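You operate a simulated robot arm through the tools that you are given. There is no shell and no other tool. Be economical: measure what you need, move in short steps, check, and stop when the job is done.

You run a simulated robot arm. Do the job below in one go: nothing can be reset, and whatever is moved stays where it is left.

TASK
Swap the empty reel for the one on peg 6, zero the counter and wind 300 turns.
Fine: lay the empty reel on the grey mat; reel, counter and turns dial come before the run lever; wait till the frame stops.
Where things are to end (x, y in the base frame): reel within 0.06 m of [0.47, -0.94].

Only the result counts: the job must be done as asked and must still hold three seconds after the hand-in. Knocking over, shifting, dropping, spilling or breaking anything else fails it.

THE ROBOT
A 7-joint arm with a two-finger parallel gripper on a trunk, on a base that drives. Base frame: it is fixed to the floor where the robot stands at the start and does not move with it; the origin is under the middle of the robot, x ahead of it, y to its left, z up. Units: m, rad, N and s.
With the tool pointing down near the work surface it reaches from about 0.1 to 0.78 m from the robot's upright axis, wherever it stands. Its first joint turns from -2.007 to 2.007 rad. Places, roughly: big reel [0.7, 0, 1.2]; grey mat on the skein bench [0.5, -1, 0.8]; lane A eyelet [0.6, -0.1, 0.9]; lane B eyelet [0.6, 0.1, 0.9]; reel (22x21x7 cm) [0.5, 0.8, 0.7]; run lever of the winding frame [0.6, -0.5, 0.9]; turns counter [0.6, -0.5, 1.2]; turns dial [0.6, -0.5, 1.1]; white button [0.6, -0.4, 1.2]. Payload 3.91 kg.
The TCP is the grasp point between the finger pads, 0.03 m short of the fingertips. In the tool frame z runs along the fingers and y along their closing line. The gripper opens to 0.11 m. The fingers are 0.02 m wide and 0.01 m thick; the gripper's body (0.048 by 0.112 m) begins 0.055 m behind the TCP.
Orientation is that of the tool frame in the base frame, as [roll, pitch, yaw] about the fixed x, y, z axes, in that order (R = Rz(yaw) Ry(pitch) Rx(roll)). With the fingers straight down and closing along the base's y, the tool's x points along the base's -x, its y along +y and its z along -z.

THE INTERFACE
- The arm moves only by the tool step_arm. Its argument "motion" is a list of rows, each an object (a shift or turn left out is 0, a gripper value left out holds the last) with "slide": the shift along the tool's x, y, z in units of 200 mm (1.0 is 200 mm), a list of three; "rotation": the turn, a rotation vector about the tool's x, y, z in units of 45 degrees (1.0 is 45 degrees), a list of three; "gripper": the finger opening in m, from 0 to 0.11. In form: [{"slide": [tx, ty, tz], "rotation": [rx, ry, rz], "gripper": gripper}, ...]. A call has 1 to 10 rows; each row is the pose to reach, as a shift and turn from the pose commanded when the call began, along the tool's axes at that moment. A call with a number of a shift or a turn outside -1 to 1 is refused whole. Each row takes 0.2 s and may step no farther than 0.05 m and 0.15 rad from the row before; otherwise, or with a gripper value out of range, the whole call is refused. A pose out of reach is approached as far as the arm can. The call stops where the force on the tool passes 40 N (or 10 N more than at its start, if that is more) or the arm is blocked; 0.2 s more then pass. Each finger travels about 0.153 m/s and halts on what it meets, pressing with about 43 N; the grip force reading is that of the motor and also rises with nothing between the fingers. The clock runs only during rows and for 0.2 s after the last one: add rows that repeat a pose to give the fingers time. The reply holds the time, the measured pose of the TCP, the force on the tool along the base axes, the opening and the grip force, in the units named above and with some noise, with the torque about the TCP (base axes, N m) and any sound that the robot's microphone picked up.
- Cameras (640 x 400 px; columns grow to the right, rows downward): "scene" is now at [0.2206, 0.1775, 1.5529]; the picture's right is [-0.32, -0.95, 0.00], its down [-0.63, 0.22, -0.74] and it looks along [0.70, -0.24, -0.67] (base axes); focal length 214 px, centre (320, 200). "wrist" rides on the gripper at [0.072, 0.017, -0.103] in the tool frame; the picture's right is [-0.23, 0.97, 0.00], its down [-0.76, -0.18, -0.62] and it looks along [-0.61, -0.14, 0.78] (tool axes); focal length 222 px, centre (320, 200). There is no depth. A picture from a camera that has moved, and an enlarged one, comes with that camera's place and axes in the base frame and with its lens.
- capture(camera): a new picture of that camera. It takes no simulated time.
- raise_lower(by): slides the trunk up (or, below 0, down) by that many m; the arm and the scene camera ride with it, the base frame stays. It gives what a move gives, with no picture.
- base_move(legs): drives the robot by 1 to 6 legs, each [ahead, left, turn to the left] in m, m and rad, along the robot's own axes; the way and the turn of a leg run together, so that a leg with both is an arc; at most 1.5 m and 3.142 rad a leg. The arm and the cameras ride along, it lands a little off, and it stops where it bumps. It gives what a move gives.
- aim_head(pan, tilt): turns the head with the scene camera to pan (to the left, within 1.396 rad either way) and tilt (down, from -0.506 to 1.204), counted from straight ahead of the robot. It gives what a move gives.
- inspect(camera, box): a new picture of the part [left, top, right, bottom] of that camera's present view, enlarged. It takes no simulated time.
- job_done(): hands the job in; it is judged then, once.

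Go step by step. Nothing tells you exact positions but the pictures and the camera data: compare them with the known pose of the tool, close in by small moves and look again before you grip or let go. The budget is 120 turns and 82 pictures, counting those below and the enlarged ones. Unless the task says otherwise, let go and move clear before handing in, and close with one line.

The tools are called by a JSON object that holds its "method" and its "body". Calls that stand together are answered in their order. step_arm: Moves the arm, as the interface text tells. Its arguments: {"type":"object","properties":{"motion":{"type":"array","items":{"type":"object","properties":{"slide":{"type":"array","items":{"type":"number"}},"rotation":{"type":"array","items":{"type":"number"}},"gripper":{"type":"number"}}}}},"required":["motion"]} The other tools are called the same way: raise_lower (by) slides the trunk up or down; base_move (legs) drives the base; aim_head (pan, tilt) turns the head that bears the scene camera; capture (camera) takes a picture; inspect (camera, box) takes an enlarged picture of a part of a camera's view; job_done () hands the job in.

At the start:

```text
clock: 0.0
position: [0.6335, -0.2078, 1.4343]
orientation: [3.141, 0.0, 3.141]
contact_force: [0.1, -0.1, -0.6]
ft_torque: [0.01, -0.01, 0.01]
finger_gap: 0.1099
grip_force: 0.0
trunk travel left (down, up): [-0.9, 0.09]
robot x, y, heading: [0.0014, 0.0, -0.002]
head pan, tilt: [-0.328, 0.733]
```

scene: 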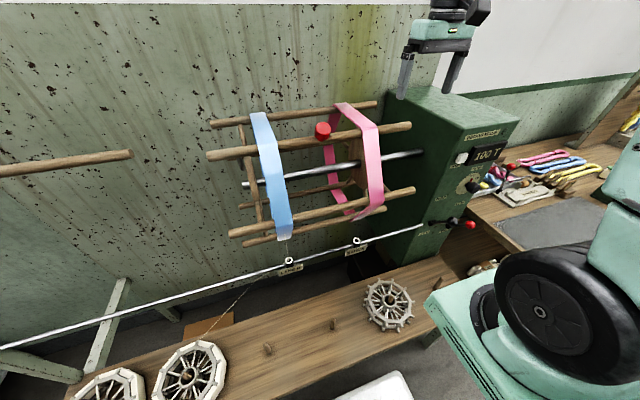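
wrist: 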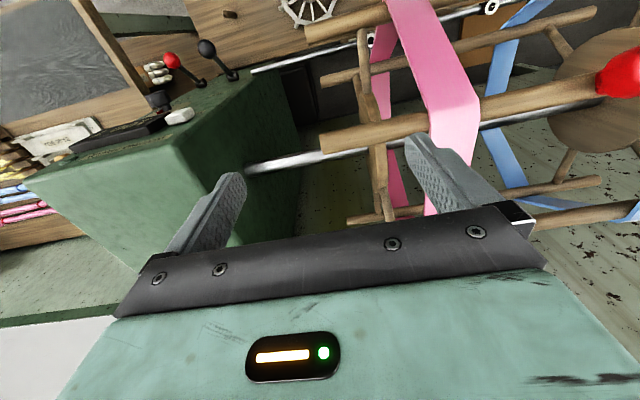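

I see the winding frame ahead with its control box to the right, and a bench with bobbins on pegs below. I'll look closer at each part.

{"method": "inspect", "body": {"camera": "scene", "box": [400, 90, 560, 260]}}

{"method": "aim_head", "body": {"pan": 0.5, "tilt": 0.8}}

{"method": "capture", "body": {"camera": "scene"}}

```text
2.35 times, centred on (480, 175) of scene
camera zoom: at [0.2206, 0.1775, 1.5529], right [-0.32, -0.95, 0.0], down [-0.63, 0.22, -0.74], along [0.7, -0.24, -0.67], focal length 505 px, centre (-56, 259)
```

zoom: 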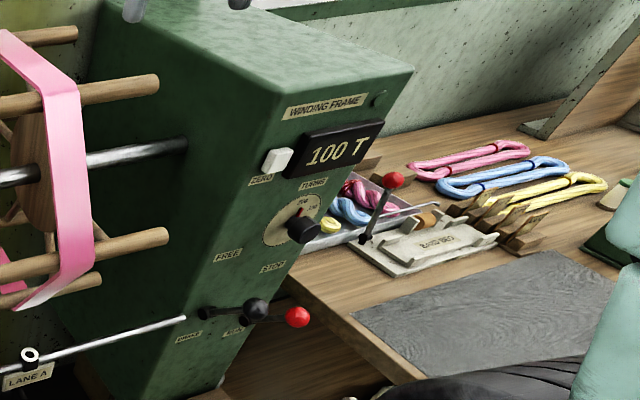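

```text
clock: 1.1
position: [0.6327, -0.2063, 1.4336]
orientation: [-3.141, -0.001, 3.141]
contact_force: [-0.3, -0.9, 0.4]
ft_torque: [0.02, 0.0, -0.02]
finger_gap: 0.11
grip_force: 0.1
trunk travel left (down, up): [-0.9, 0.09]
robot x, y, heading: [0.0018, -0.0001, -0.0]
head pan, tilt: [0.499, 0.799]
```

```text
78 pictures are left
camera scene: at [0.2123, 0.2431, 1.5475], right [0.48, -0.88, 0.0], down [-0.63, -0.34, -0.7], along [0.61, 0.33, -0.72], focal length 214 px, centre (320, 200)
```

scene: 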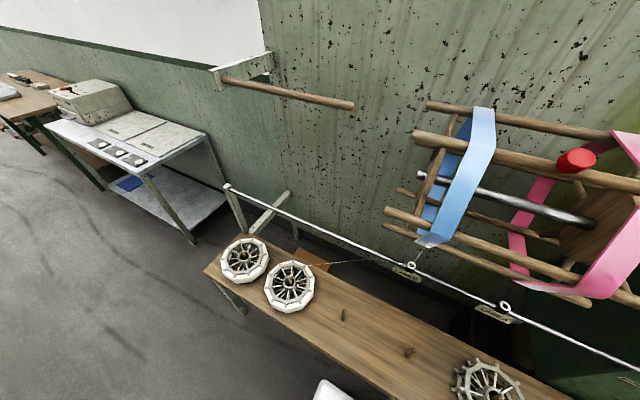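

The bench carries three reels, with bare pegs between. I'll zoom in to tell them apart and find the peg numbers.

{"method": "inspect", "body": {"camera": "scene", "box": [200, 210, 360, 320]}}

{"method": "inspect", "body": {"camera": "scene", "box": [320, 250, 560, 400]}}

{"method": "inspect", "body": {"camera": "scene", "box": [380, 90, 560, 280]}}

```text
3.64 times, centred on (280, 265) of scene
camera zoom: at [0.2123, 0.2431, 1.5475], right [0.48, -0.88, 0.0], down [-0.63, -0.34, -0.7], along [0.61, 0.33, -0.72], focal length 780 px, centre (466, -36)
```

zoom: 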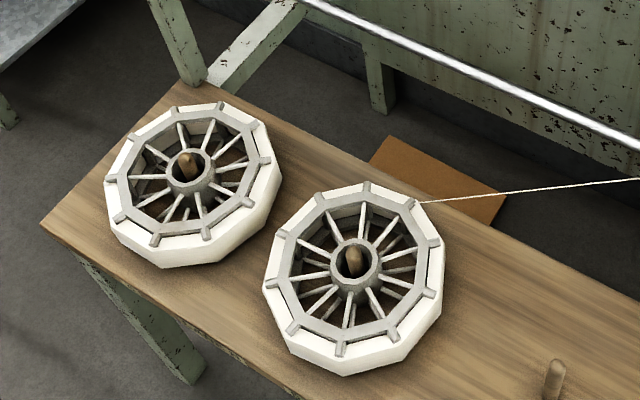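

```text
2.67 times, centred on (440, 325) of scene
camera zoom: at [0.2123, 0.2431, 1.5475], right [0.48, -0.88, 0.0], down [-0.63, -0.34, -0.7], along [0.61, 0.33, -0.72], focal length 572 px, centre (0, -133)
```

zoom: 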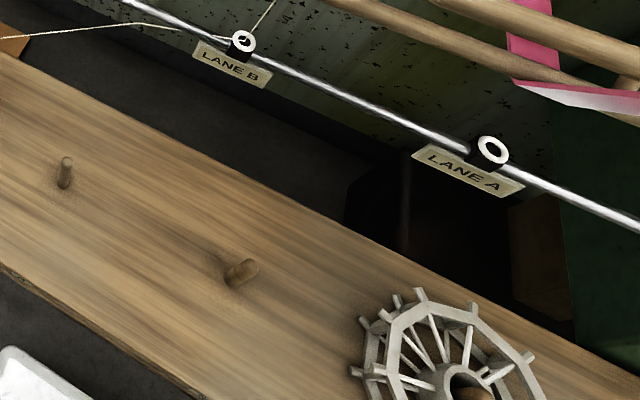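

```text
2.11 times, centred on (470, 185) of scene
camera zoom: at [0.2123, 0.2431, 1.5475], right [0.48, -0.88, 0.0], down [-0.63, -0.34, -0.7], along [0.61, 0.33, -0.72], focal length 452 px, centre (4, 232)
```

zoom: 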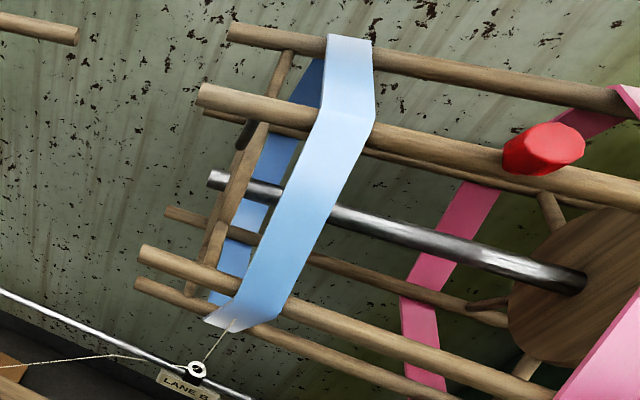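

The leftmost two reels are full and the one near (0.49,-0.16) is bare. I need the peg labels and the panel labels, so I'll look down and to the right.

{"method": "aim_head", "body": {"pan": -0.2, "tilt": 1.15}}

{"method": "capture", "body": {"camera": "scene"}}

{"method": "aim_head", "body": {"pan": -0.9, "tilt": 0.7}}

{"method": "capture", "body": {"camera": "scene"}}

```text
clock: 2.2
position: [0.6342, -0.2064, 1.4327]
orientation: [-3.141, 0.0, 3.14]
contact_force: [0.3, 0.3, 0.5]
ft_torque: [-0.01, 0.03, 0.01]
finger_gap: 0.11
grip_force: 0.1
trunk travel left (down, up): [-0.9, 0.09]
robot x, y, heading: [0.0023, 0.0023, -0.001]
head pan, tilt: [-0.201, 1.15]
```

```text
74 pictures are left
camera scene: at [0.1999, 0.1927, 1.5226], right [-0.2, -0.98, 0.0], down [-0.89, 0.18, -0.41], along [0.4, -0.08, -0.91], focal length 214 px, centre (320, 200)
```

scene: 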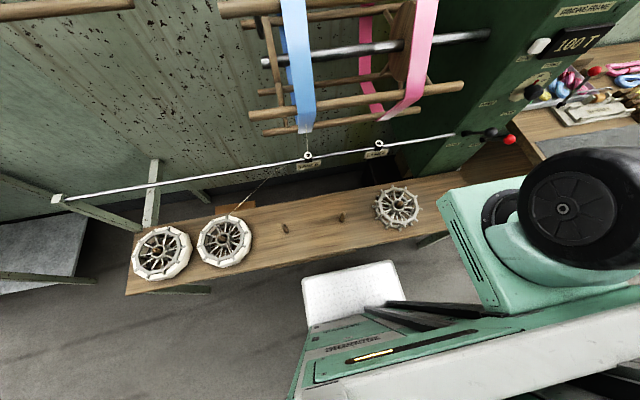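

```text
clock: 3.3
position: [0.6336, -0.2071, 1.4328]
orientation: [3.142, -0.002, -3.141]
contact_force: [-0.7, -0.6, -0.1]
ft_torque: [0.0, -0.07, 0.0]
finger_gap: 0.1097
grip_force: 0.0
trunk travel left (down, up): [-0.9, 0.09]
robot x, y, heading: [0.0006, 0.0005, -0.002]
head pan, tilt: [-0.901, 0.7]
```

```text
73 pictures are left
camera scene: at [0.1943, 0.138, 1.5556], right [-0.78, -0.62, 0.0], down [-0.4, 0.5, -0.76], along [0.48, -0.6, -0.64], focal length 214 px, centre (320, 200)
```

scene: 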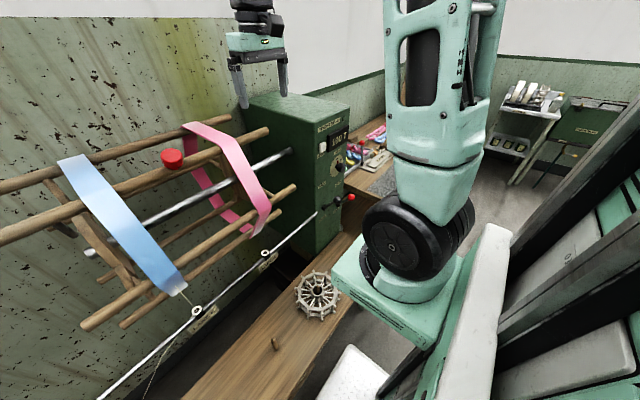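

To read the labels, I'll back the base off about 0.7 m and look again.

{"method": "base_move", "body": {"legs": [[-0.8, 0, 0]]}}

{"method": "aim_head", "body": {"pan": -0.1, "tilt": 0.6}}

{"method": "capture", "body": {"camera": "scene"}}

```text
clock: 7.6
position: [-0.1679, -0.2052, 1.4319]
orientation: [3.141, -0.001, -3.141]
contact_force: [1.7, 0.2, -0.3]
ft_torque: [0.01, 0.0, -0.03]
finger_gap: 0.11
grip_force: 0.2
trunk travel left (down, up): [-0.9, 0.09]
robot x, y, heading: [-0.7993, 0.0001, -0.0]
head pan, tilt: [-0.901, 0.7]
```

```text
clock: 8.7
position: [-0.167, -0.2081, 1.4329]
orientation: [3.142, -0.001, -3.14]
contact_force: [-0.8, 0.4, -0.2]
ft_torque: [-0.01, 0.0, 0.04]
finger_gap: 0.11
grip_force: 0.0
trunk travel left (down, up): [-0.9, 0.09]
robot x, y, heading: [-0.7994, -0.0037, 0.003]
head pan, tilt: [-0.099, 0.6]
```

```text
72 pictures are left
camera scene: at [-0.5719, 0.1952, 1.5643], right [-0.1, -1.0, 0.0], down [-0.56, 0.06, -0.82], along [0.82, -0.08, -0.57], focal length 214 px, centre (320, 200)
```

scene: 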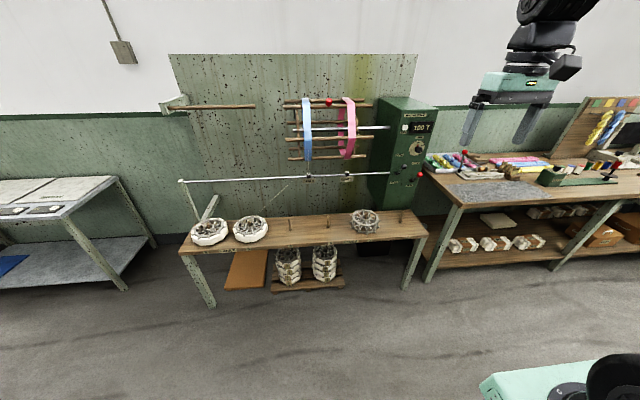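

{"method": "inspect", "body": {"camera": "scene", "box": [170, 170, 440, 310]}}

{"method": "inspect", "body": {"camera": "scene", "box": [360, 90, 460, 220]}}

{"method": "inspect", "body": {"camera": "scene", "box": [330, 180, 440, 260]}}

{"method": "inspect", "body": {"camera": "scene", "box": [420, 90, 640, 220]}}

```text
2.37 times, centred on (305, 240) of scene
camera zoom: at [-0.5719, 0.1952, 1.5643], right [-0.1, -1.0, 0.0], down [-0.56, 0.06, -0.82], along [0.82, -0.08, -0.57], focal length 508 px, centre (356, 105)
```

zoom: 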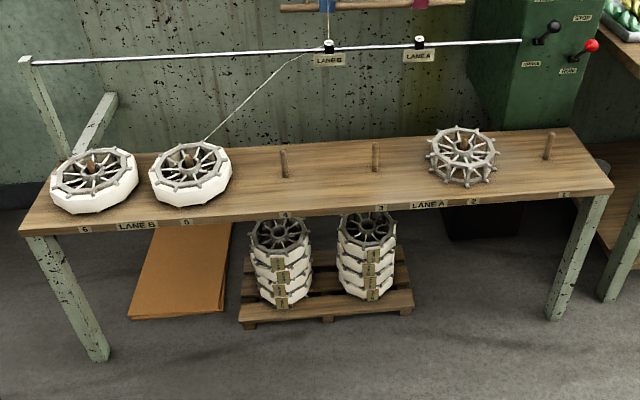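

```text
3.08 times, centred on (410, 155) of scene
camera zoom: at [-0.5719, 0.1952, 1.5643], right [-0.1, -1.0, 0.0], down [-0.56, 0.06, -0.82], along [0.82, -0.08, -0.57], focal length 660 px, centre (43, 338)
```

zoom: 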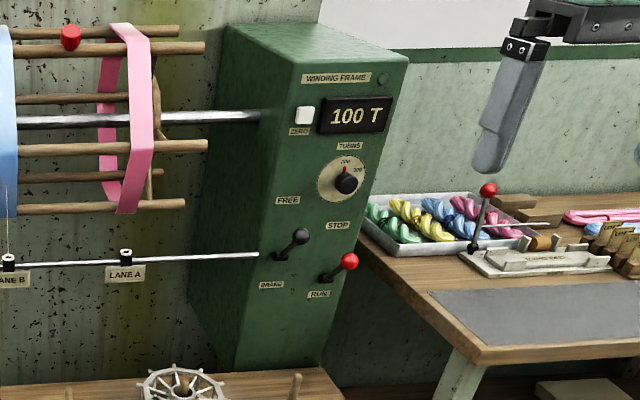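

```text
5.00 times, centred on (385, 220) of scene
camera zoom: at [-0.5719, 0.1952, 1.5643], right [-0.1, -1.0, 0.0], down [-0.56, 0.06, -0.82], along [0.82, -0.08, -0.57], focal length 1072 px, centre (-5, 100)
```

zoom: 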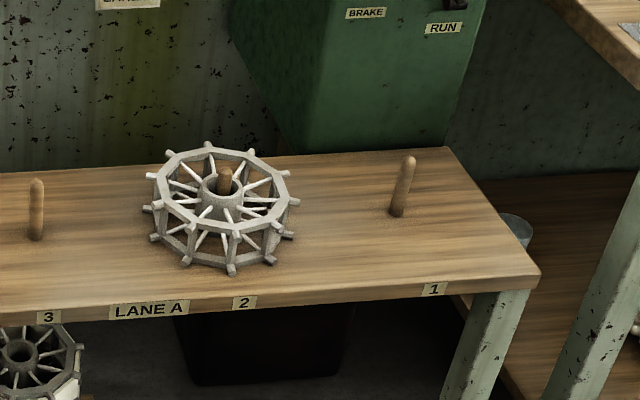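

```text
2.91 times, centred on (530, 155) of scene
camera zoom: at [-0.5719, 0.1952, 1.5643], right [-0.1, -1.0, 0.0], down [-0.56, 0.06, -0.82], along [0.82, -0.08, -0.57], focal length 624 px, centre (-291, 331)
```

zoom: 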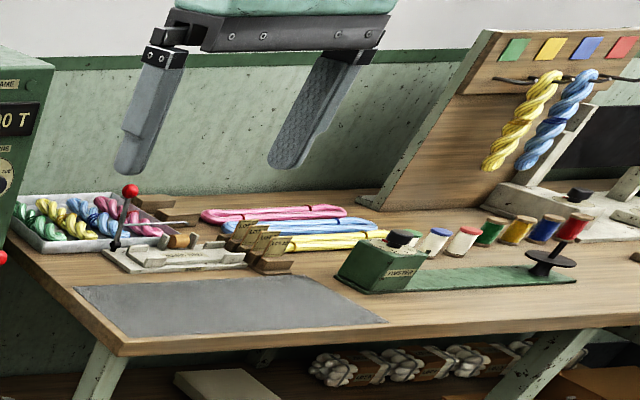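

Labels are clear: pegs run 6 (left) to 1 (right); the bare reel sits on peg 2 and a full reel on peg 6. Red lever is STOP (up)/RUN (down), black is FREE/BRAKE. I'll lower the trunk and drive the tool towards peg 2 for a close look.

{"method": "raise_lower", "body": {"by": -0.4}}

{"method": "base_move", "body": {"legs": [[0.48, 0.03, 0]]}}

{"method": "capture", "body": {"camera": "wrist"}}

{"method": "capture", "body": {"camera": "scene"}}

```text
clock: 12.5
position: [-0.1663, -0.2062, 1.0331]
orientation: [-3.141, 0.0, -3.139]
contact_force: [0.5, -0.7, 0.4]
ft_torque: [0.0, 0.01, 0.0]
finger_gap: 0.1102
grip_force: 0.2
trunk travel left (down, up): [-0.5, 0.49]
robot x, y, heading: [-0.8041, 0.0012, 0.002]
head pan, tilt: [-0.099, 0.6]
```

```text
clock: 15.4
position: [0.3106, -0.1681, 1.0329]
orientation: [3.141, 0.001, -3.131]
contact_force: [0.3, -0.4, -0.2]
ft_torque: [0.01, 0.01, 0.01]
finger_gap: 0.1099
grip_force: 0.1
trunk travel left (down, up): [-0.5, 0.49]
robot x, y, heading: [-0.3223, 0.0345, 0.004]
head pan, tilt: [-0.099, 0.6]
```

```text
67 pictures are left
camera wrist: at [0.2387, -0.1512, 1.1365], right [0.22, 0.98, 0.0], down [0.76, -0.17, 0.62], along [0.61, -0.14, -0.78], focal length 222 px, centre (320, 200)
```

wrist: 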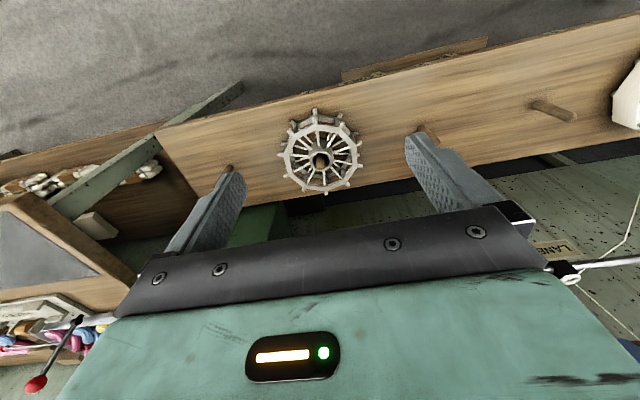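

```text
66 pictures are left
camera scene: at [-0.0972, 0.2307, 1.1643], right [-0.09, -1.0, 0.0], down [-0.56, 0.05, -0.83], along [0.82, -0.07, -0.56], focal length 214 px, centre (320, 200)
```

scene: 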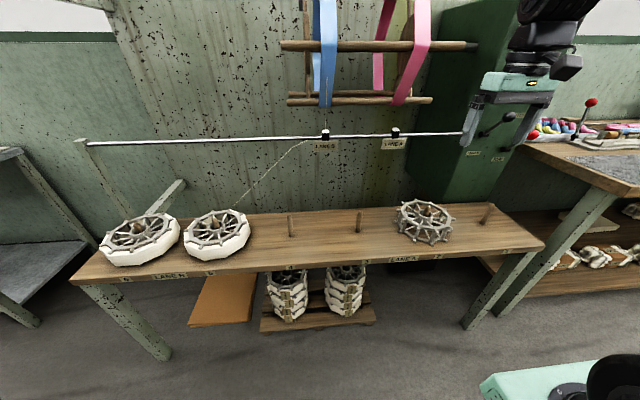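

{"method": "inspect", "body": {"camera": "wrist", "box": [260, 90, 380, 210]}}

{"method": "inspect", "body": {"camera": "scene", "box": [380, 180, 510, 270]}}

```text
3.33 times, centred on (320, 150) of wrist
camera zoom: at [0.2387, -0.1512, 1.1365], right [0.22, 0.98, 0.0], down [0.76, -0.17, 0.62], along [0.61, -0.14, -0.78], focal length 740 px, centre (320, 367)
```

zoom: 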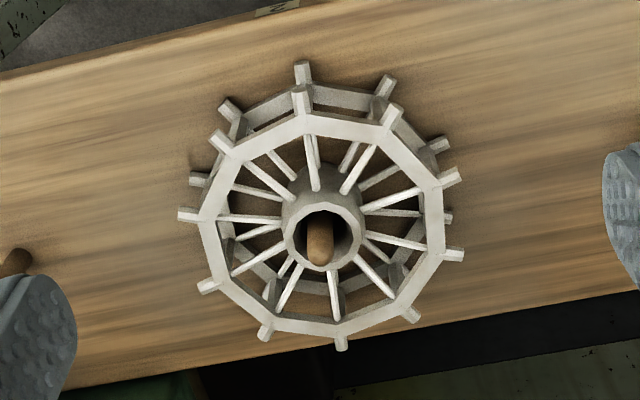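

```text
4.44 times, centred on (445, 225) of scene
camera zoom: at [-0.0972, 0.2307, 1.1643], right [-0.09, -1.0, 0.0], down [-0.56, 0.05, -0.83], along [0.82, -0.07, -0.56], focal length 953 px, centre (-236, 89)
```

zoom: 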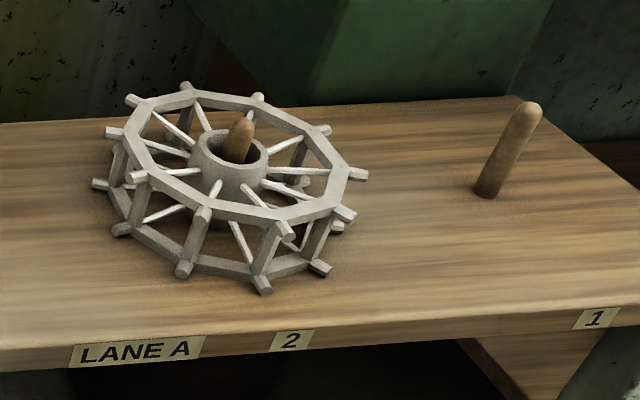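

The hub top of the empty reel triangulates to about (0.48,-0.205,0.68), standing a bit above the spokes, so I'll grip the hub. I'll lower the trunk and drive over it.

{"method": "raise_lower", "body": {"by": -0.18}}

{"method": "base_move", "body": {"legs": [[0.13, -0.035, 0]]}}

{"method": "capture", "body": {"camera": "wrist"}}

{"method": "capture", "body": {"camera": "scene"}}

```text
clock: 17.4
position: [0.3105, -0.1696, 0.8535]
orientation: [3.141, 0.0, -3.132]
contact_force: [0.0, 0.5, 0.3]
ft_torque: [0.03, 0.01, 0.01]
finger_gap: 0.1102
grip_force: 0.2
trunk travel left (down, up): [-0.32, 0.67]
robot x, y, heading: [-0.3198, 0.0326, 0.011]
head pan, tilt: [-0.099, 0.6]
```

```text
clock: 18.7
position: [0.4392, -0.2026, 0.8527]
orientation: [3.141, -0.001, -3.132]
contact_force: [0.1, 0.3, -0.2]
ft_torque: [0.0, 0.01, -0.02]
finger_gap: 0.1101
grip_force: 0.1
trunk travel left (down, up): [-0.32, 0.67]
robot x, y, heading: [-0.1952, -0.0013, 0.01]
head pan, tilt: [-0.099, 0.6]
```

```text
63 pictures are left
camera wrist: at [0.367, -0.1861, 0.9565], right [0.22, 0.98, 0.0], down [0.76, -0.17, 0.62], along [0.61, -0.14, -0.78], focal length 222 px, centre (320, 200)
```

wrist: 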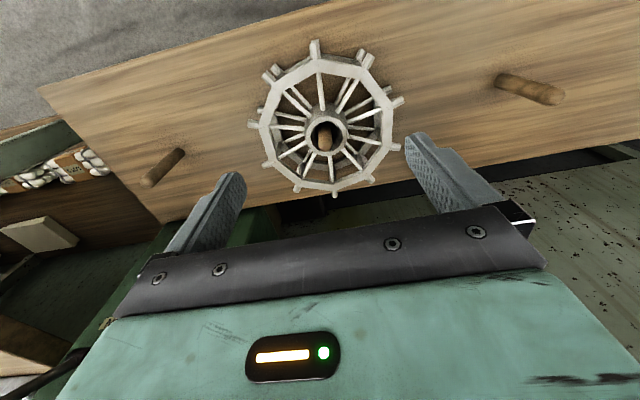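

```text
62 pictures are left
camera scene: at [0.0313, 0.1961, 0.9843], right [-0.09, -1.0, 0.0], down [-0.56, 0.05, -0.83], along [0.82, -0.07, -0.56], focal length 214 px, centre (320, 200)
```

scene: 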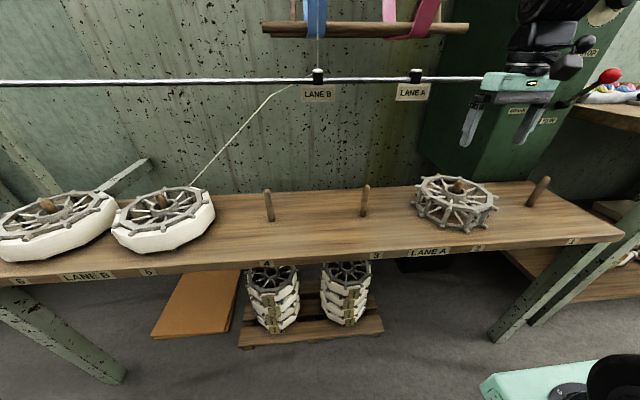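

The reel hub lies about 3.5 cm ahead of the tool. I'll move over it and come down to just above the hub, then look.

{"method": "step_arm", "body": {"motion": [{"slide": [-0.18, 0, 0]}, {"slide": [-0.18, 0, 0.2]}, {"slide": [-0.18, 0, 0.4]}, {"slide": [-0.18, 0, 0.48]}]}}

{"method": "capture", "body": {"camera": "wrist"}}

{"method": "inspect", "body": {"camera": "scene", "box": [400, 80, 560, 240]}}

```text
clock: 19.7
position: [0.475, -0.2013, 0.755]
orientation: [-3.141, 0.001, -3.133]
contact_force: [-0.4, 0.1, 1.0]
ft_torque: [-0.02, -0.01, -0.01]
finger_gap: 0.1101
grip_force: 0.0
trunk travel left (down, up): [-0.32, 0.67]
robot x, y, heading: [-0.1977, -0.0011, 0.009]
head pan, tilt: [-0.099, 0.6]
```

```text
61 pictures are left
camera wrist: at [0.4029, -0.1844, 0.8592], right [0.22, 0.98, 0.0], down [0.76, -0.17, 0.62], along [0.61, -0.14, -0.78], focal length 222 px, centre (320, 200)
```

wrist: 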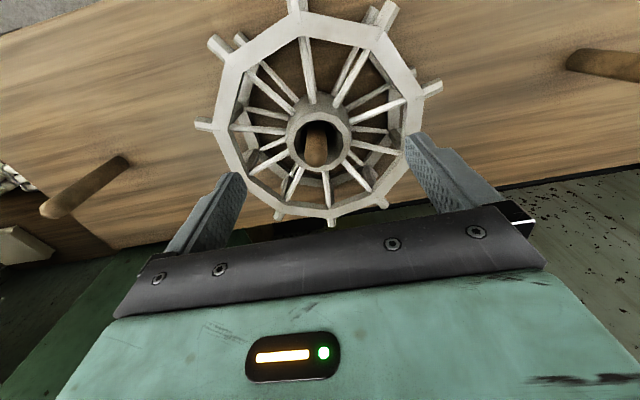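

```text
2.50 times, centred on (480, 160) of scene
camera zoom: at [0.0313, 0.1961, 0.9843], right [-0.09, -1.0, 0.0], down [-0.56, 0.05, -0.83], along [0.82, -0.07, -0.56], focal length 536 px, centre (-80, 300)
```

zoom: 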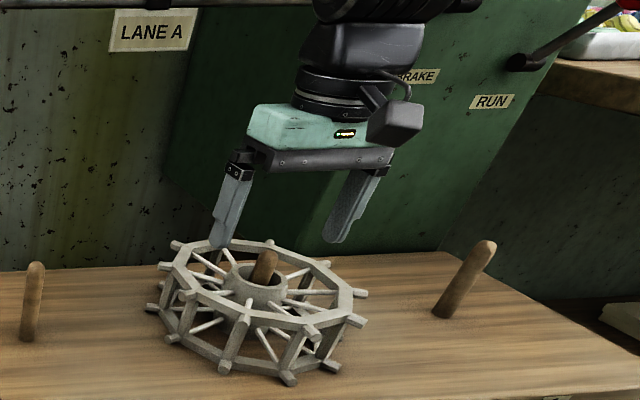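

The fingers straddle the hub symmetrically. I'll descend in small guarded steps.

{"method": "step_arm", "body": {"motion": [{"slide": [0, 0, 0.1]}, {"slide": [0, 0, 0.2]}, {"slide": [0, 0, 0.275]}, {"slide": [0, 0, 0.275]}]}}

{"method": "capture", "body": {"camera": "wrist"}}

{"method": "inspect", "body": {"camera": "scene", "box": [400, 120, 520, 240]}}

```text
clock: 20.7
position: [0.4744, -0.2025, 0.7012]
orientation: [3.14, 0.0, -3.132]
contact_force: [-0.8, 0.4, 0.0]
ft_torque: [-0.04, 0.0, 0.0]
finger_gap: 0.1097
grip_force: 0.1
trunk travel left (down, up): [-0.32, 0.67]
robot x, y, heading: [-0.1962, -0.0038, 0.014]
head pan, tilt: [-0.099, 0.6]
```

```text
59 pictures are left
camera wrist: at [0.402, -0.1855, 0.805], right [0.22, 0.98, 0.0], down [0.76, -0.17, 0.62], along [0.61, -0.14, -0.78], focal length 222 px, centre (320, 200)
```

wrist: 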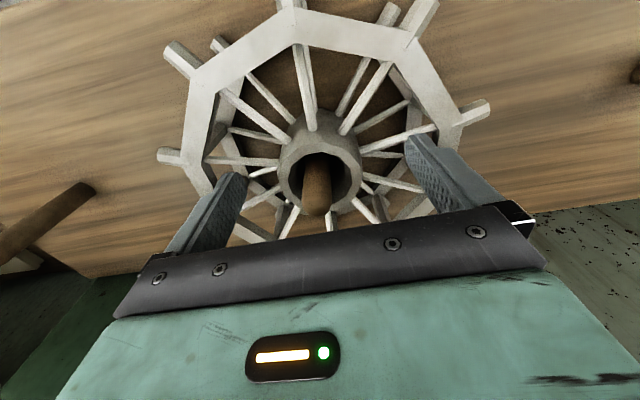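

```text
3.33 times, centred on (460, 180) of scene
camera zoom: at [0.0313, 0.1961, 0.9843], right [-0.09, -1.0, 0.0], down [-0.56, 0.05, -0.83], along [0.82, -0.07, -0.56], focal length 715 px, centre (-147, 267)
```

zoom: 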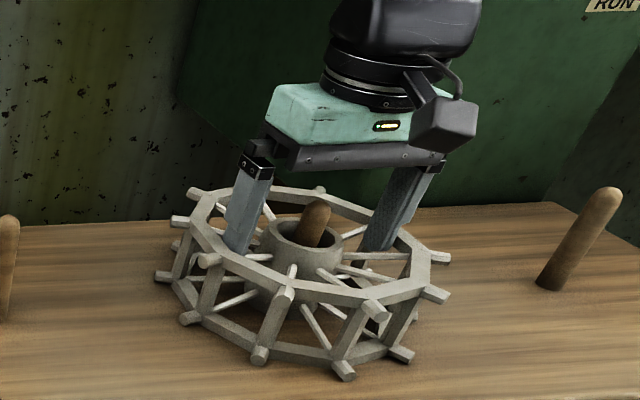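

The tips are about 2 cm below the hub's top, near spoke level. I'll rise slightly and close on the hub.

{"method": "step_arm", "body": {"motion": [{"slide": [0, 0, -0.02], "gripper": 0.11}, {"slide": [0, 0, -0.02], "gripper": 0.08}, {"slide": [0, 0, -0.02], "gripper": 0.06}, {"slide": [0, 0, -0.02], "gripper": 0.03}, {"slide": [0, 0, -0.02], "gripper": 0.03}]}}

{"method": "inspect", "body": {"camera": "scene", "box": [400, 120, 520, 240]}}

```text
clock: 21.9
position: [0.4747, -0.2041, 0.7065]
orientation: [3.141, 0.0, -3.135]
contact_force: [-1.2, 1.0, -0.3]
ft_torque: [0.12, -0.04, -0.03]
finger_gap: 0.0558
grip_force: 42.8
trunk travel left (down, up): [-0.32, 0.67]
robot x, y, heading: [-0.1958, -0.0048, 0.012]
head pan, tilt: [-0.099, 0.6]
```

```text
3.33 times, centred on (460, 180) of scene
camera zoom: at [0.0313, 0.1961, 0.9843], right [-0.09, -1.0, 0.0], down [-0.56, 0.05, -0.83], along [0.82, -0.07, -0.56], focal length 715 px, centre (-147, 267)
```

zoom: 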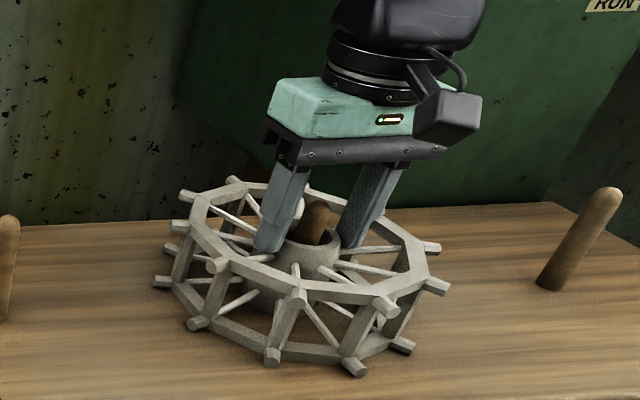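

The hub is gripped (0.056 m). Lifting straight up off the peg.

{"method": "step_arm", "body": {"motion": [{"slide": [0, 0, -0.1]}, {"slide": [0, 0, -0.2]}, {"slide": [0, 0, -0.35]}, {"slide": [0, 0, -0.5]}, {"slide": [0, 0, -0.65]}, {"slide": [0, 0, -0.75]}]}}

{"method": "capture", "body": {"camera": "scene"}}

```text
clock: 23.3
position: [0.4747, -0.2032, 0.8566]
orientation: [3.14, -0.001, -3.132]
contact_force: [0.5, -0.1, -0.4]
ft_torque: [-0.01, -0.01, -0.03]
finger_gap: 0.0301
grip_force: 0.1
trunk travel left (down, up): [-0.32, 0.67]
robot x, y, heading: [-0.1971, -0.0001, 0.012]
head pan, tilt: [-0.099, 0.6]
```

```text
56 pictures are left
camera scene: at [0.0314, 0.196, 0.9843], right [-0.09, -1.0, 0.0], down [-0.56, 0.05, -0.83], along [0.82, -0.07, -0.56], focal length 214 px, centre (320, 200)
```

scene: 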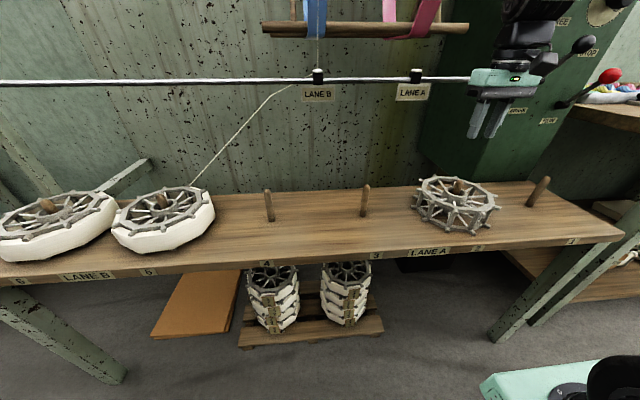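

The hub slipped out of the fingers; the reel stayed on its peg. I'll go in deeper this time, feeling for the spokes with the fingers near the hub.

{"method": "step_arm", "body": {"motion": [{"slide": [0, 0, 0.1], "gripper": 0.08}, {"slide": [0, 0, 0.3], "gripper": 0.08}, {"slide": [0, 0, 0.5], "gripper": 0.08}, {"slide": [0, 0, 0.65], "gripper": 0.08}, {"slide": [0, 0, 0.75]}, {"slide": [0, 0, 0.78]}]}}

{"method": "step_arm", "body": {"motion": [{"slide": [0, 0, 0.015]}, {"slide": [0, 0, 0.03]}, {"slide": [0, 0, 0.045]}, {"slide": [0, 0, 0.06]}, {"slide": [0, 0, 0.075]}, {"slide": [0, 0, 0.09]}]}}

{"method": "capture", "body": {"camera": "wrist"}}

{"method": "inspect", "body": {"camera": "scene", "box": [400, 140, 500, 240]}}

```text
clock: 24.7
position: [0.4753, -0.2034, 0.6997]
orientation: [3.141, 0.001, -3.134]
contact_force: [0.3, -0.7, -0.4]
ft_torque: [-0.01, 0.01, 0.01]
finger_gap: 0.0803
grip_force: 0.0
trunk travel left (down, up): [-0.32, 0.67]
robot x, y, heading: [-0.1969, -0.0014, 0.013]
head pan, tilt: [-0.099, 0.6]
```

```text
clock: 26.1
position: [0.4753, -0.2032, 0.6826]
orientation: [3.141, 0.001, -3.132]
contact_force: [0.1, -0.5, -0.7]
ft_torque: [-0.01, 0.01, 0.02]
finger_gap: 0.0797
grip_force: 0.1
trunk travel left (down, up): [-0.32, 0.67]
robot x, y, heading: [-0.1994, -0.0034, 0.006]
head pan, tilt: [-0.099, 0.6]
```

```text
55 pictures are left
camera wrist: at [0.4034, -0.1854, 0.7852], right [0.22, 0.98, 0.0], down [0.76, -0.17, 0.62], along [0.61, -0.14, -0.78], focal length 222 px, centre (320, 200)
```

wrist: 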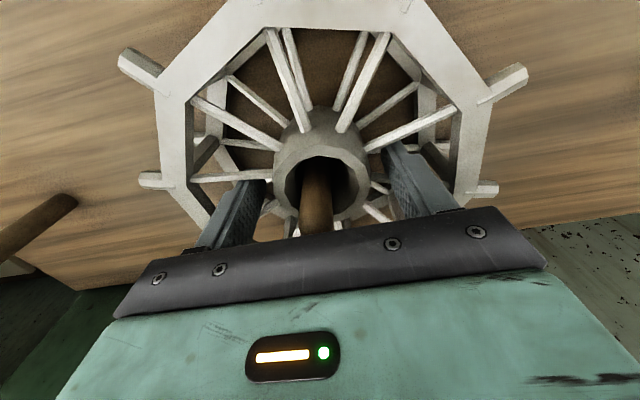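

```text
4.00 times, centred on (450, 190) of scene
camera zoom: at [0.0313, 0.1961, 0.9843], right [-0.09, -1.0, 0.0], down [-0.56, 0.05, -0.83], along [0.82, -0.07, -0.56], focal length 858 px, centre (-200, 240)
```

zoom: 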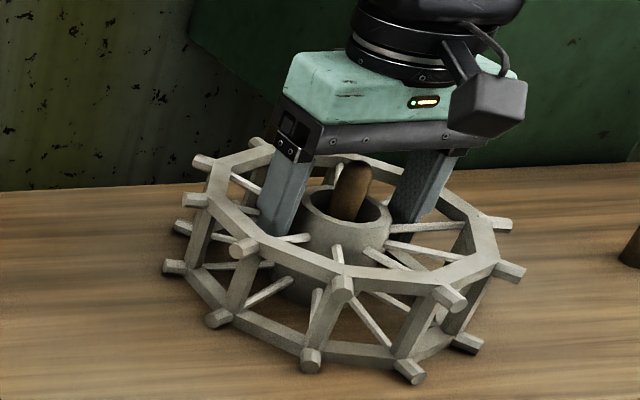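

No contact: the fingers have gone down between the spokes, with deep overlap on the hub. Closing here.

{"method": "step_arm", "body": {"motion": [{"slide": [0, 0, 0], "gripper": 0.06}, {"slide": [0, 0, 0], "gripper": 0.0}, {"slide": [0, 0, 0], "gripper": 0.0}, {"slide": [0, 0, 0], "gripper": 0.0}]}}

{"method": "step_arm", "body": {"motion": [{"slide": [0, 0, -0.05]}, {"slide": [0, 0, -0.1]}, {"slide": [0, 0, -0.15]}, {"slide": [0, 0, -0.2]}]}}

{"method": "inspect", "body": {"camera": "scene", "box": [400, 120, 520, 240]}}

```text
clock: 27.1
position: [0.4758, -0.2017, 0.6829]
orientation: [3.14, 0.0, -3.134]
contact_force: [3.2, -2.3, 1.4]
ft_torque: [0.04, 0.19, -0.18]
finger_gap: 0.0537
grip_force: 42.7
trunk travel left (down, up): [-0.32, 0.67]
robot x, y, heading: [-0.1936, -0.0012, 0.005]
head pan, tilt: [-0.099, 0.6]
```

```text
clock: 28.1
position: [0.4756, -0.2026, 0.7223]
orientation: [3.141, -0.001, -3.131]
contact_force: [3.5, -1.6, -3.4]
ft_torque: [-0.06, -0.14, 0.01]
finger_gap: 0.0533
grip_force: 43.3
trunk travel left (down, up): [-0.32, 0.67]
robot x, y, heading: [-0.1959, -0.0021, 0.011]
head pan, tilt: [-0.099, 0.6]
```

```text
3.33 times, centred on (460, 180) of scene
camera zoom: at [0.0315, 0.196, 0.9843], right [-0.09, -1.0, 0.0], down [-0.56, 0.05, -0.82], along [0.82, -0.07, -0.57], focal length 715 px, centre (-147, 267)
```

zoom: 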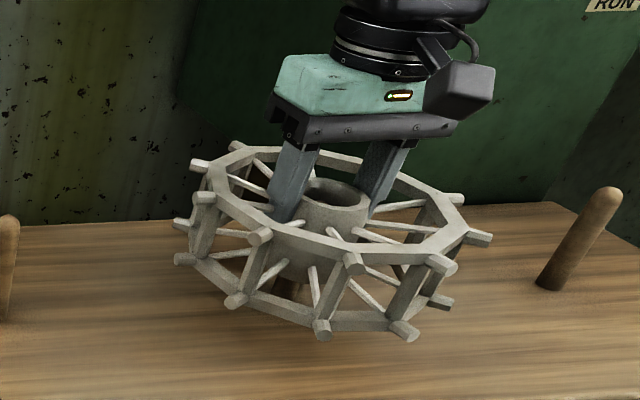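

It holds this time (about 0.35 kg). Lift clear of the peg, then back away before raising past the rail.

{"method": "step_arm", "body": {"motion": [{"slide": [0, 0, -0.1]}, {"slide": [0, 0, -0.2]}, {"slide": [0, 0, -0.3]}, {"slide": [0, 0, -0.4]}]}}

{"method": "base_move", "body": {"legs": [[-0.45, 0, 0]]}}

{"method": "raise_lower", "body": {"by": 0.25}}

{"method": "base_move", "body": {"legs": [[0, -0.737, 0]]}}

{"method": "aim_head", "body": {"pan": -0.3, "tilt": 0.6}}

{"method": "capture", "body": {"camera": "scene"}}

```text
clock: 29.1
position: [0.4768, -0.2022, 0.802]
orientation: [-3.141, -0.001, -3.134]
contact_force: [-0.6, 0.0, -3.4]
ft_torque: [0.02, 0.04, 0.01]
finger_gap: 0.0533
grip_force: 42.8
trunk travel left (down, up): [-0.32, 0.67]
robot x, y, heading: [-0.195, -0.0035, 0.008]
head pan, tilt: [-0.099, 0.6]
```

```text
clock: 31.8
position: [0.0246, -0.2021, 0.803]
orientation: [3.141, 0.002, -3.125]
contact_force: [-0.1, -0.5, -2.9]
ft_torque: [-0.02, 0.01, 0.02]
finger_gap: 0.0535
grip_force: 42.9
trunk travel left (down, up): [-0.32, 0.67]
robot x, y, heading: [-0.6503, -0.0089, 0.016]
head pan, tilt: [-0.099, 0.6]
```

```text
clock: 34.4
position: [0.0247, -0.2027, 1.0523]
orientation: [-3.141, 0.0, -3.123]
contact_force: [-0.3, 0.7, -2.7]
ft_torque: [0.02, 0.02, 0.01]
finger_gap: 0.0533
grip_force: 42.5
trunk travel left (down, up): [-0.57, 0.42]
robot x, y, heading: [-0.6531, -0.0124, 0.015]
head pan, tilt: [-0.099, 0.6]
```

```text
clock: 38.4
position: [0.0305, -0.9444, 1.0525]
orientation: [-3.141, 0.001, -3.137]
contact_force: [0.7, -0.4, -2.3]
ft_torque: [-0.06, -0.01, 0.0]
finger_gap: 0.0535
grip_force: 43.0
trunk travel left (down, up): [-0.57, 0.42]
robot x, y, heading: [-0.6391, -0.7387, 0.003]
head pan, tilt: [-0.099, 0.6]
```

```text
clock: 39.1
position: [0.0295, -0.9434, 1.0532]
orientation: [-3.141, 0.0, -3.137]
contact_force: [-0.1, -0.3, -2.6]
ft_torque: [-0.01, -0.03, -0.01]
finger_gap: 0.0535
grip_force: 43.3
trunk travel left (down, up): [-0.57, 0.42]
robot x, y, heading: [-0.6409, -0.7377, -0.001]
head pan, tilt: [-0.3, 0.6]
```

```text
52 pictures are left
camera scene: at [-0.4163, -0.5605, 1.2343], right [-0.29, -0.96, 0.0], down [-0.54, 0.16, -0.82], along [0.79, -0.24, -0.57], focal length 214 px, centre (320, 200)
```

scene: 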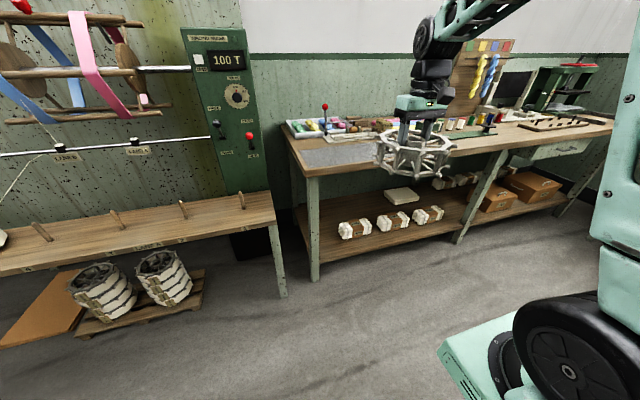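

Reel is hanging in front of the skein bench. I'll move partway in and check the mat's position.

{"method": "base_move", "body": {"legs": [[0.15, 0, 0]]}}

{"method": "aim_head", "body": {"pan": -0.3, "tilt": 0.6}}

{"method": "capture", "body": {"camera": "scene"}}

{"method": "capture", "body": {"camera": "wrist"}}

```text
clock: 40.5
position: [0.1807, -0.9428, 1.0529]
orientation: [-3.142, 0.0, -3.137]
contact_force: [0.7, 0.6, -3.0]
ft_torque: [0.01, -0.02, -0.01]
finger_gap: 0.0534
grip_force: 43.3
trunk travel left (down, up): [-0.57, 0.42]
robot x, y, heading: [-0.4886, -0.7398, 0.006]
head pan, tilt: [-0.3, 0.6]
```

```text
clock: 41.1
position: [0.1813, -0.9433, 1.0524]
orientation: [3.141, 0.0, -3.137]
contact_force: [-0.2, -0.9, -2.6]
ft_torque: [-0.02, 0.0, -0.01]
finger_gap: 0.0536
grip_force: 42.7
trunk travel left (down, up): [-0.57, 0.42]
robot x, y, heading: [-0.4891, -0.7418, 0.003]
head pan, tilt: [-0.3, 0.6]
```

```text
51 pictures are left
camera scene: at [-0.2639, -0.56, 1.2343], right [-0.29, -0.96, 0.0], down [-0.54, 0.16, -0.82], along [0.79, -0.24, -0.57], focal length 214 px, centre (320, 200)
```

scene: 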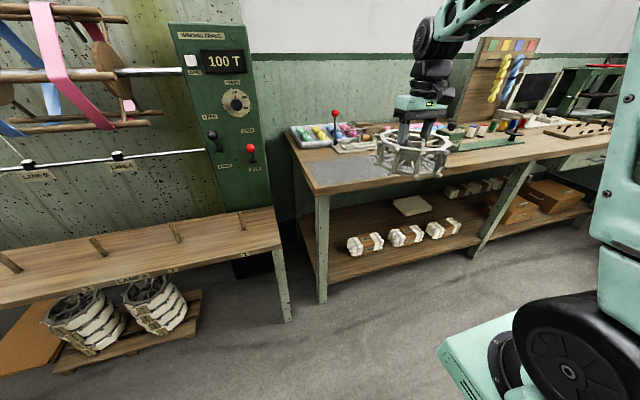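

```text
50 pictures are left
camera wrist: at [0.1103, -0.9257, 1.1556], right [0.22, 0.97, 0.0], down [0.76, -0.17, 0.62], along [0.61, -0.14, -0.78], focal length 222 px, centre (320, 200)
```

wrist: 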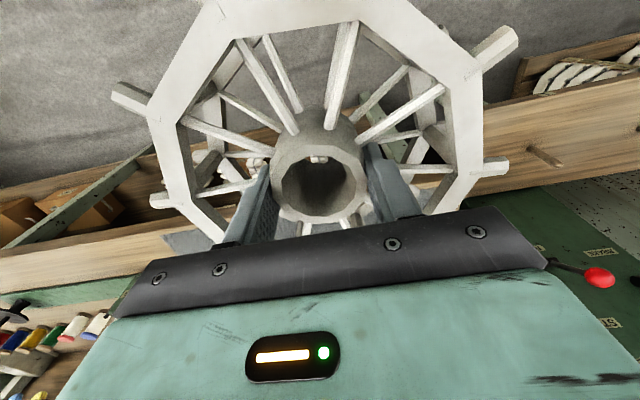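

Mat checks out around x 0.36–0.6, y from −0.76 to beyond −1.1. Moving the reel over (0.47,−0.94).

{"method": "base_move", "body": {"legs": [[0.287, 0.005, 0]]}}

{"method": "step_arm", "body": {"motion": [{"slide": [0, 0, 0.2]}, {"slide": [0, 0, 0.4]}, {"slide": [0, 0, 0.5]}, {"slide": [0, 0, 0.5]}]}}

{"method": "capture", "body": {"camera": "scene"}}

```text
clock: 43.1
position: [0.4678, -0.9334, 1.0524]
orientation: [3.141, 0.001, -3.134]
contact_force: [0.1, -1.0, -3.5]
ft_torque: [0.0, -0.01, 0.01]
finger_gap: 0.0532
grip_force: 42.9
trunk travel left (down, up): [-0.57, 0.42]
robot x, y, heading: [-0.2049, -0.7304, 0.008]
head pan, tilt: [-0.3, 0.6]
```

```text
clock: 44.1
position: [0.4681, -0.9324, 0.954]
orientation: [-3.141, 0.001, -3.132]
contact_force: [-0.3, -0.2, -2.9]
ft_torque: [-0.01, -0.02, -0.03]
finger_gap: 0.0531
grip_force: 42.8
trunk travel left (down, up): [-0.57, 0.42]
robot x, y, heading: [-0.2018, -0.7313, 0.007]
head pan, tilt: [-0.3, 0.6]
```

```text
49 pictures are left
camera scene: at [0.0201, -0.552, 1.2343], right [-0.29, -0.96, 0.0], down [-0.54, 0.16, -0.82], along [0.79, -0.24, -0.57], focal length 214 px, centre (320, 200)
```

scene: 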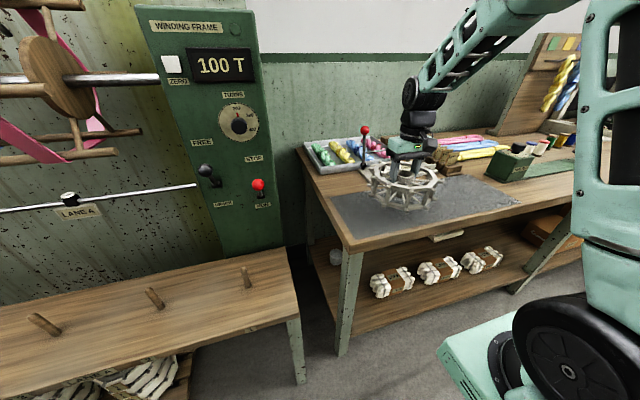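

Reel is over the mat. Lowering gently in small steps until the weight comes off.

{"method": "step_arm", "body": {"motion": [{"slide": [0, 0, 0.15]}, {"slide": [0, 0, 0.25]}, {"slide": [0, 0, 0.3]}]}}

{"method": "inspect", "body": {"camera": "scene", "box": [300, 110, 500, 260]}}

```text
clock: 44.9
position: [0.4692, -0.9336, 0.8954]
orientation: [-3.139, 0.007, -3.133]
contact_force: [-0.8, -0.1, 33.4]
ft_torque: [0.17, 0.15, -0.1]
finger_gap: 0.0537
grip_force: 42.5
trunk travel left (down, up): [-0.57, 0.42]
robot x, y, heading: [-0.2002, -0.7301, 0.009]
head pan, tilt: [-0.3, 0.6]
```

```text
2.67 times, centred on (400, 185) of scene
camera zoom: at [0.0189, -0.5517, 1.2352], right [-0.29, -0.96, 0.0], down [-0.54, 0.16, -0.83], along [0.79, -0.24, -0.56], focal length 572 px, centre (107, 240)
```

zoom: 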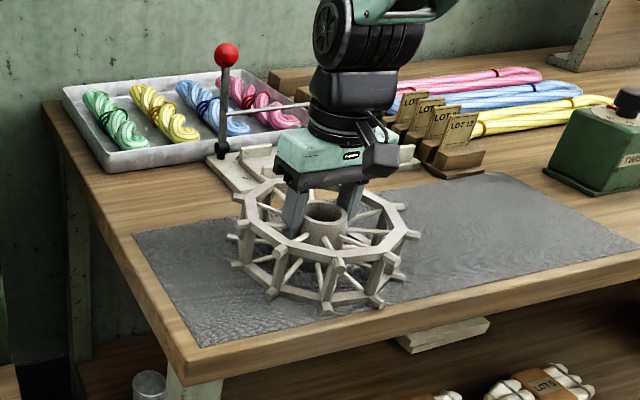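

It rests on the mat. I'll relieve the press, open slowly and withdraw straight up.

{"method": "step_arm", "body": {"motion": [{"slide": [0, 0, -0.02]}, {"slide": [0, 0, -0.025], "gripper": 0.06}, {"slide": [0, 0, -0.025], "gripper": 0.08}, {"slide": [0, 0, -0.025], "gripper": 0.08}, {"slide": [0, 0, -0.1]}, {"slide": [0, 0, -0.2]}, {"slide": [0, 0, -0.4]}, {"slide": [0, 0, -0.6]}, {"slide": [0, 0, -0.75]}]}}

{"method": "capture", "body": {"camera": "wrist"}}

{"method": "inspect", "body": {"camera": "scene", "box": [300, 110, 500, 260]}}

```text
clock: 46.9
position: [0.4678, -0.9322, 1.0445]
orientation: [-3.141, -0.003, -3.131]
contact_force: [-0.7, -0.4, -0.4]
ft_torque: [-0.01, 0.04, -0.03]
finger_gap: 0.0799
grip_force: 0.0
trunk travel left (down, up): [-0.57, 0.42]
robot x, y, heading: [-0.2056, -0.7321, 0.014]
head pan, tilt: [-0.3, 0.6]
```

```text
47 pictures are left
camera wrist: at [0.3965, -0.9151, 1.147], right [0.22, 0.98, 0.0], down [0.76, -0.17, 0.62], along [0.61, -0.14, -0.78], focal length 222 px, centre (320, 200)
```

wrist: 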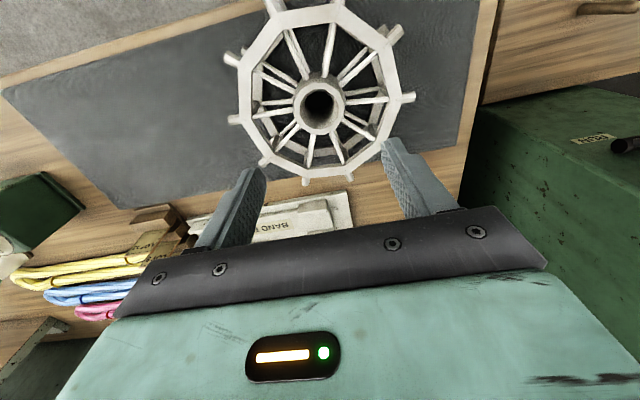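

```text
2.67 times, centred on (400, 185) of scene
camera zoom: at [0.0203, -0.552, 1.2342], right [-0.29, -0.96, 0.0], down [-0.54, 0.16, -0.82], along [0.79, -0.24, -0.57], focal length 572 px, centre (107, 240)
```

zoom: 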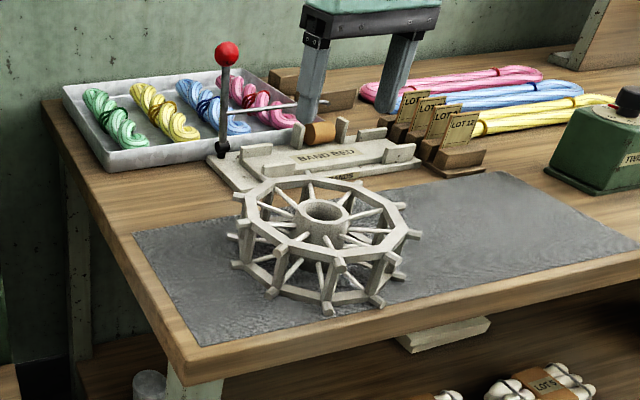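

The empty reel lies flat on the mat. Now back off, drive left to peg 6 and lower.

{"method": "base_move", "body": {"legs": [[-0.45, 0, 0], [0, 1.0, 0], [0, 0.69, 0]]}}

{"method": "raise_lower", "body": {"by": -0.18}}

{"method": "aim_head", "body": {"pan": -0.15, "tilt": 0.6}}

```text
clock: 57.8
position: [0.0127, 0.7497, 1.0438]
orientation: [-3.141, -0.002, 3.135]
contact_force: [-0.8, 0.0, 1.3]
ft_torque: [0.03, 0.01, -0.03]
finger_gap: 0.0799
grip_force: 0.1
trunk travel left (down, up): [-0.57, 0.42]
robot x, y, heading: [-0.6568, 0.9564, -0.004]
head pan, tilt: [-0.3, 0.6]
```

```text
clock: 59.8
position: [0.0128, 0.7503, 0.8639]
orientation: [3.141, 0.0, 3.135]
contact_force: [0.0, 0.1, 0.0]
ft_torque: [-0.03, 0.0, -0.01]
finger_gap: 0.08
grip_force: 0.1
trunk travel left (down, up): [-0.39, 0.6]
robot x, y, heading: [-0.6551, 0.9588, -0.001]
head pan, tilt: [-0.3, 0.6]
```

```text
clock: 60.5
position: [0.013, 0.7509, 0.8632]
orientation: [-3.141, 0.001, 3.137]
contact_force: [-0.3, 0.3, 0.7]
ft_torque: [0.0, -0.01, 0.01]
finger_gap: 0.0798
grip_force: 0.0
trunk travel left (down, up): [-0.39, 0.6]
robot x, y, heading: [-0.6564, 0.9568, -0.007]
head pan, tilt: [-0.15, 0.6]
```

{"method": "base_move", "body": {"legs": [[0.43, 0.005, 0.005]]}}

{"method": "capture", "body": {"camera": "scene"}}

{"method": "capture", "body": {"camera": "wrist"}}

```text
clock: 63.2
position: [0.4535, 0.7492, 0.8639]
orientation: [3.141, 0.0, 3.135]
contact_force: [0.9, -0.1, 0.4]
ft_torque: [0.02, 0.0, 0.0]
finger_gap: 0.0801
grip_force: 0.2
trunk travel left (down, up): [-0.39, 0.6]
robot x, y, heading: [-0.2177, 0.9614, -0.008]
head pan, tilt: [-0.15, 0.6]
```

```text
45 pictures are left
camera scene: at [0.0138, 1.1507, 1.0543], right [-0.16, -0.99, 0.0], down [-0.56, 0.09, -0.83], along [0.81, -0.13, -0.56], focal length 214 px, centre (320, 200)
```

scene: 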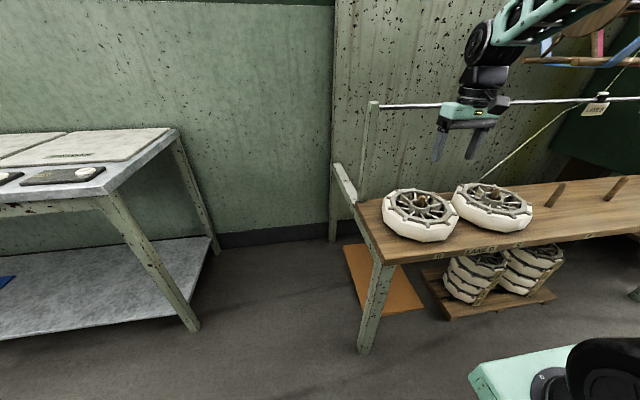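

```text
44 pictures are left
camera wrist: at [0.3809, 0.7685, 0.9667], right [0.23, 0.97, 0.0], down [0.76, -0.18, 0.62], along [0.61, -0.15, -0.78], focal length 222 px, centre (320, 200)
```

wrist: 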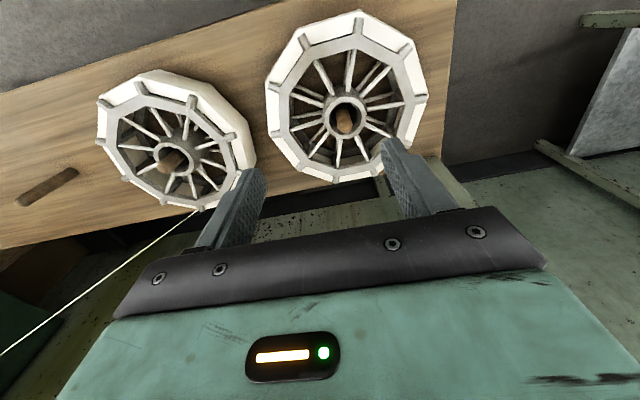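

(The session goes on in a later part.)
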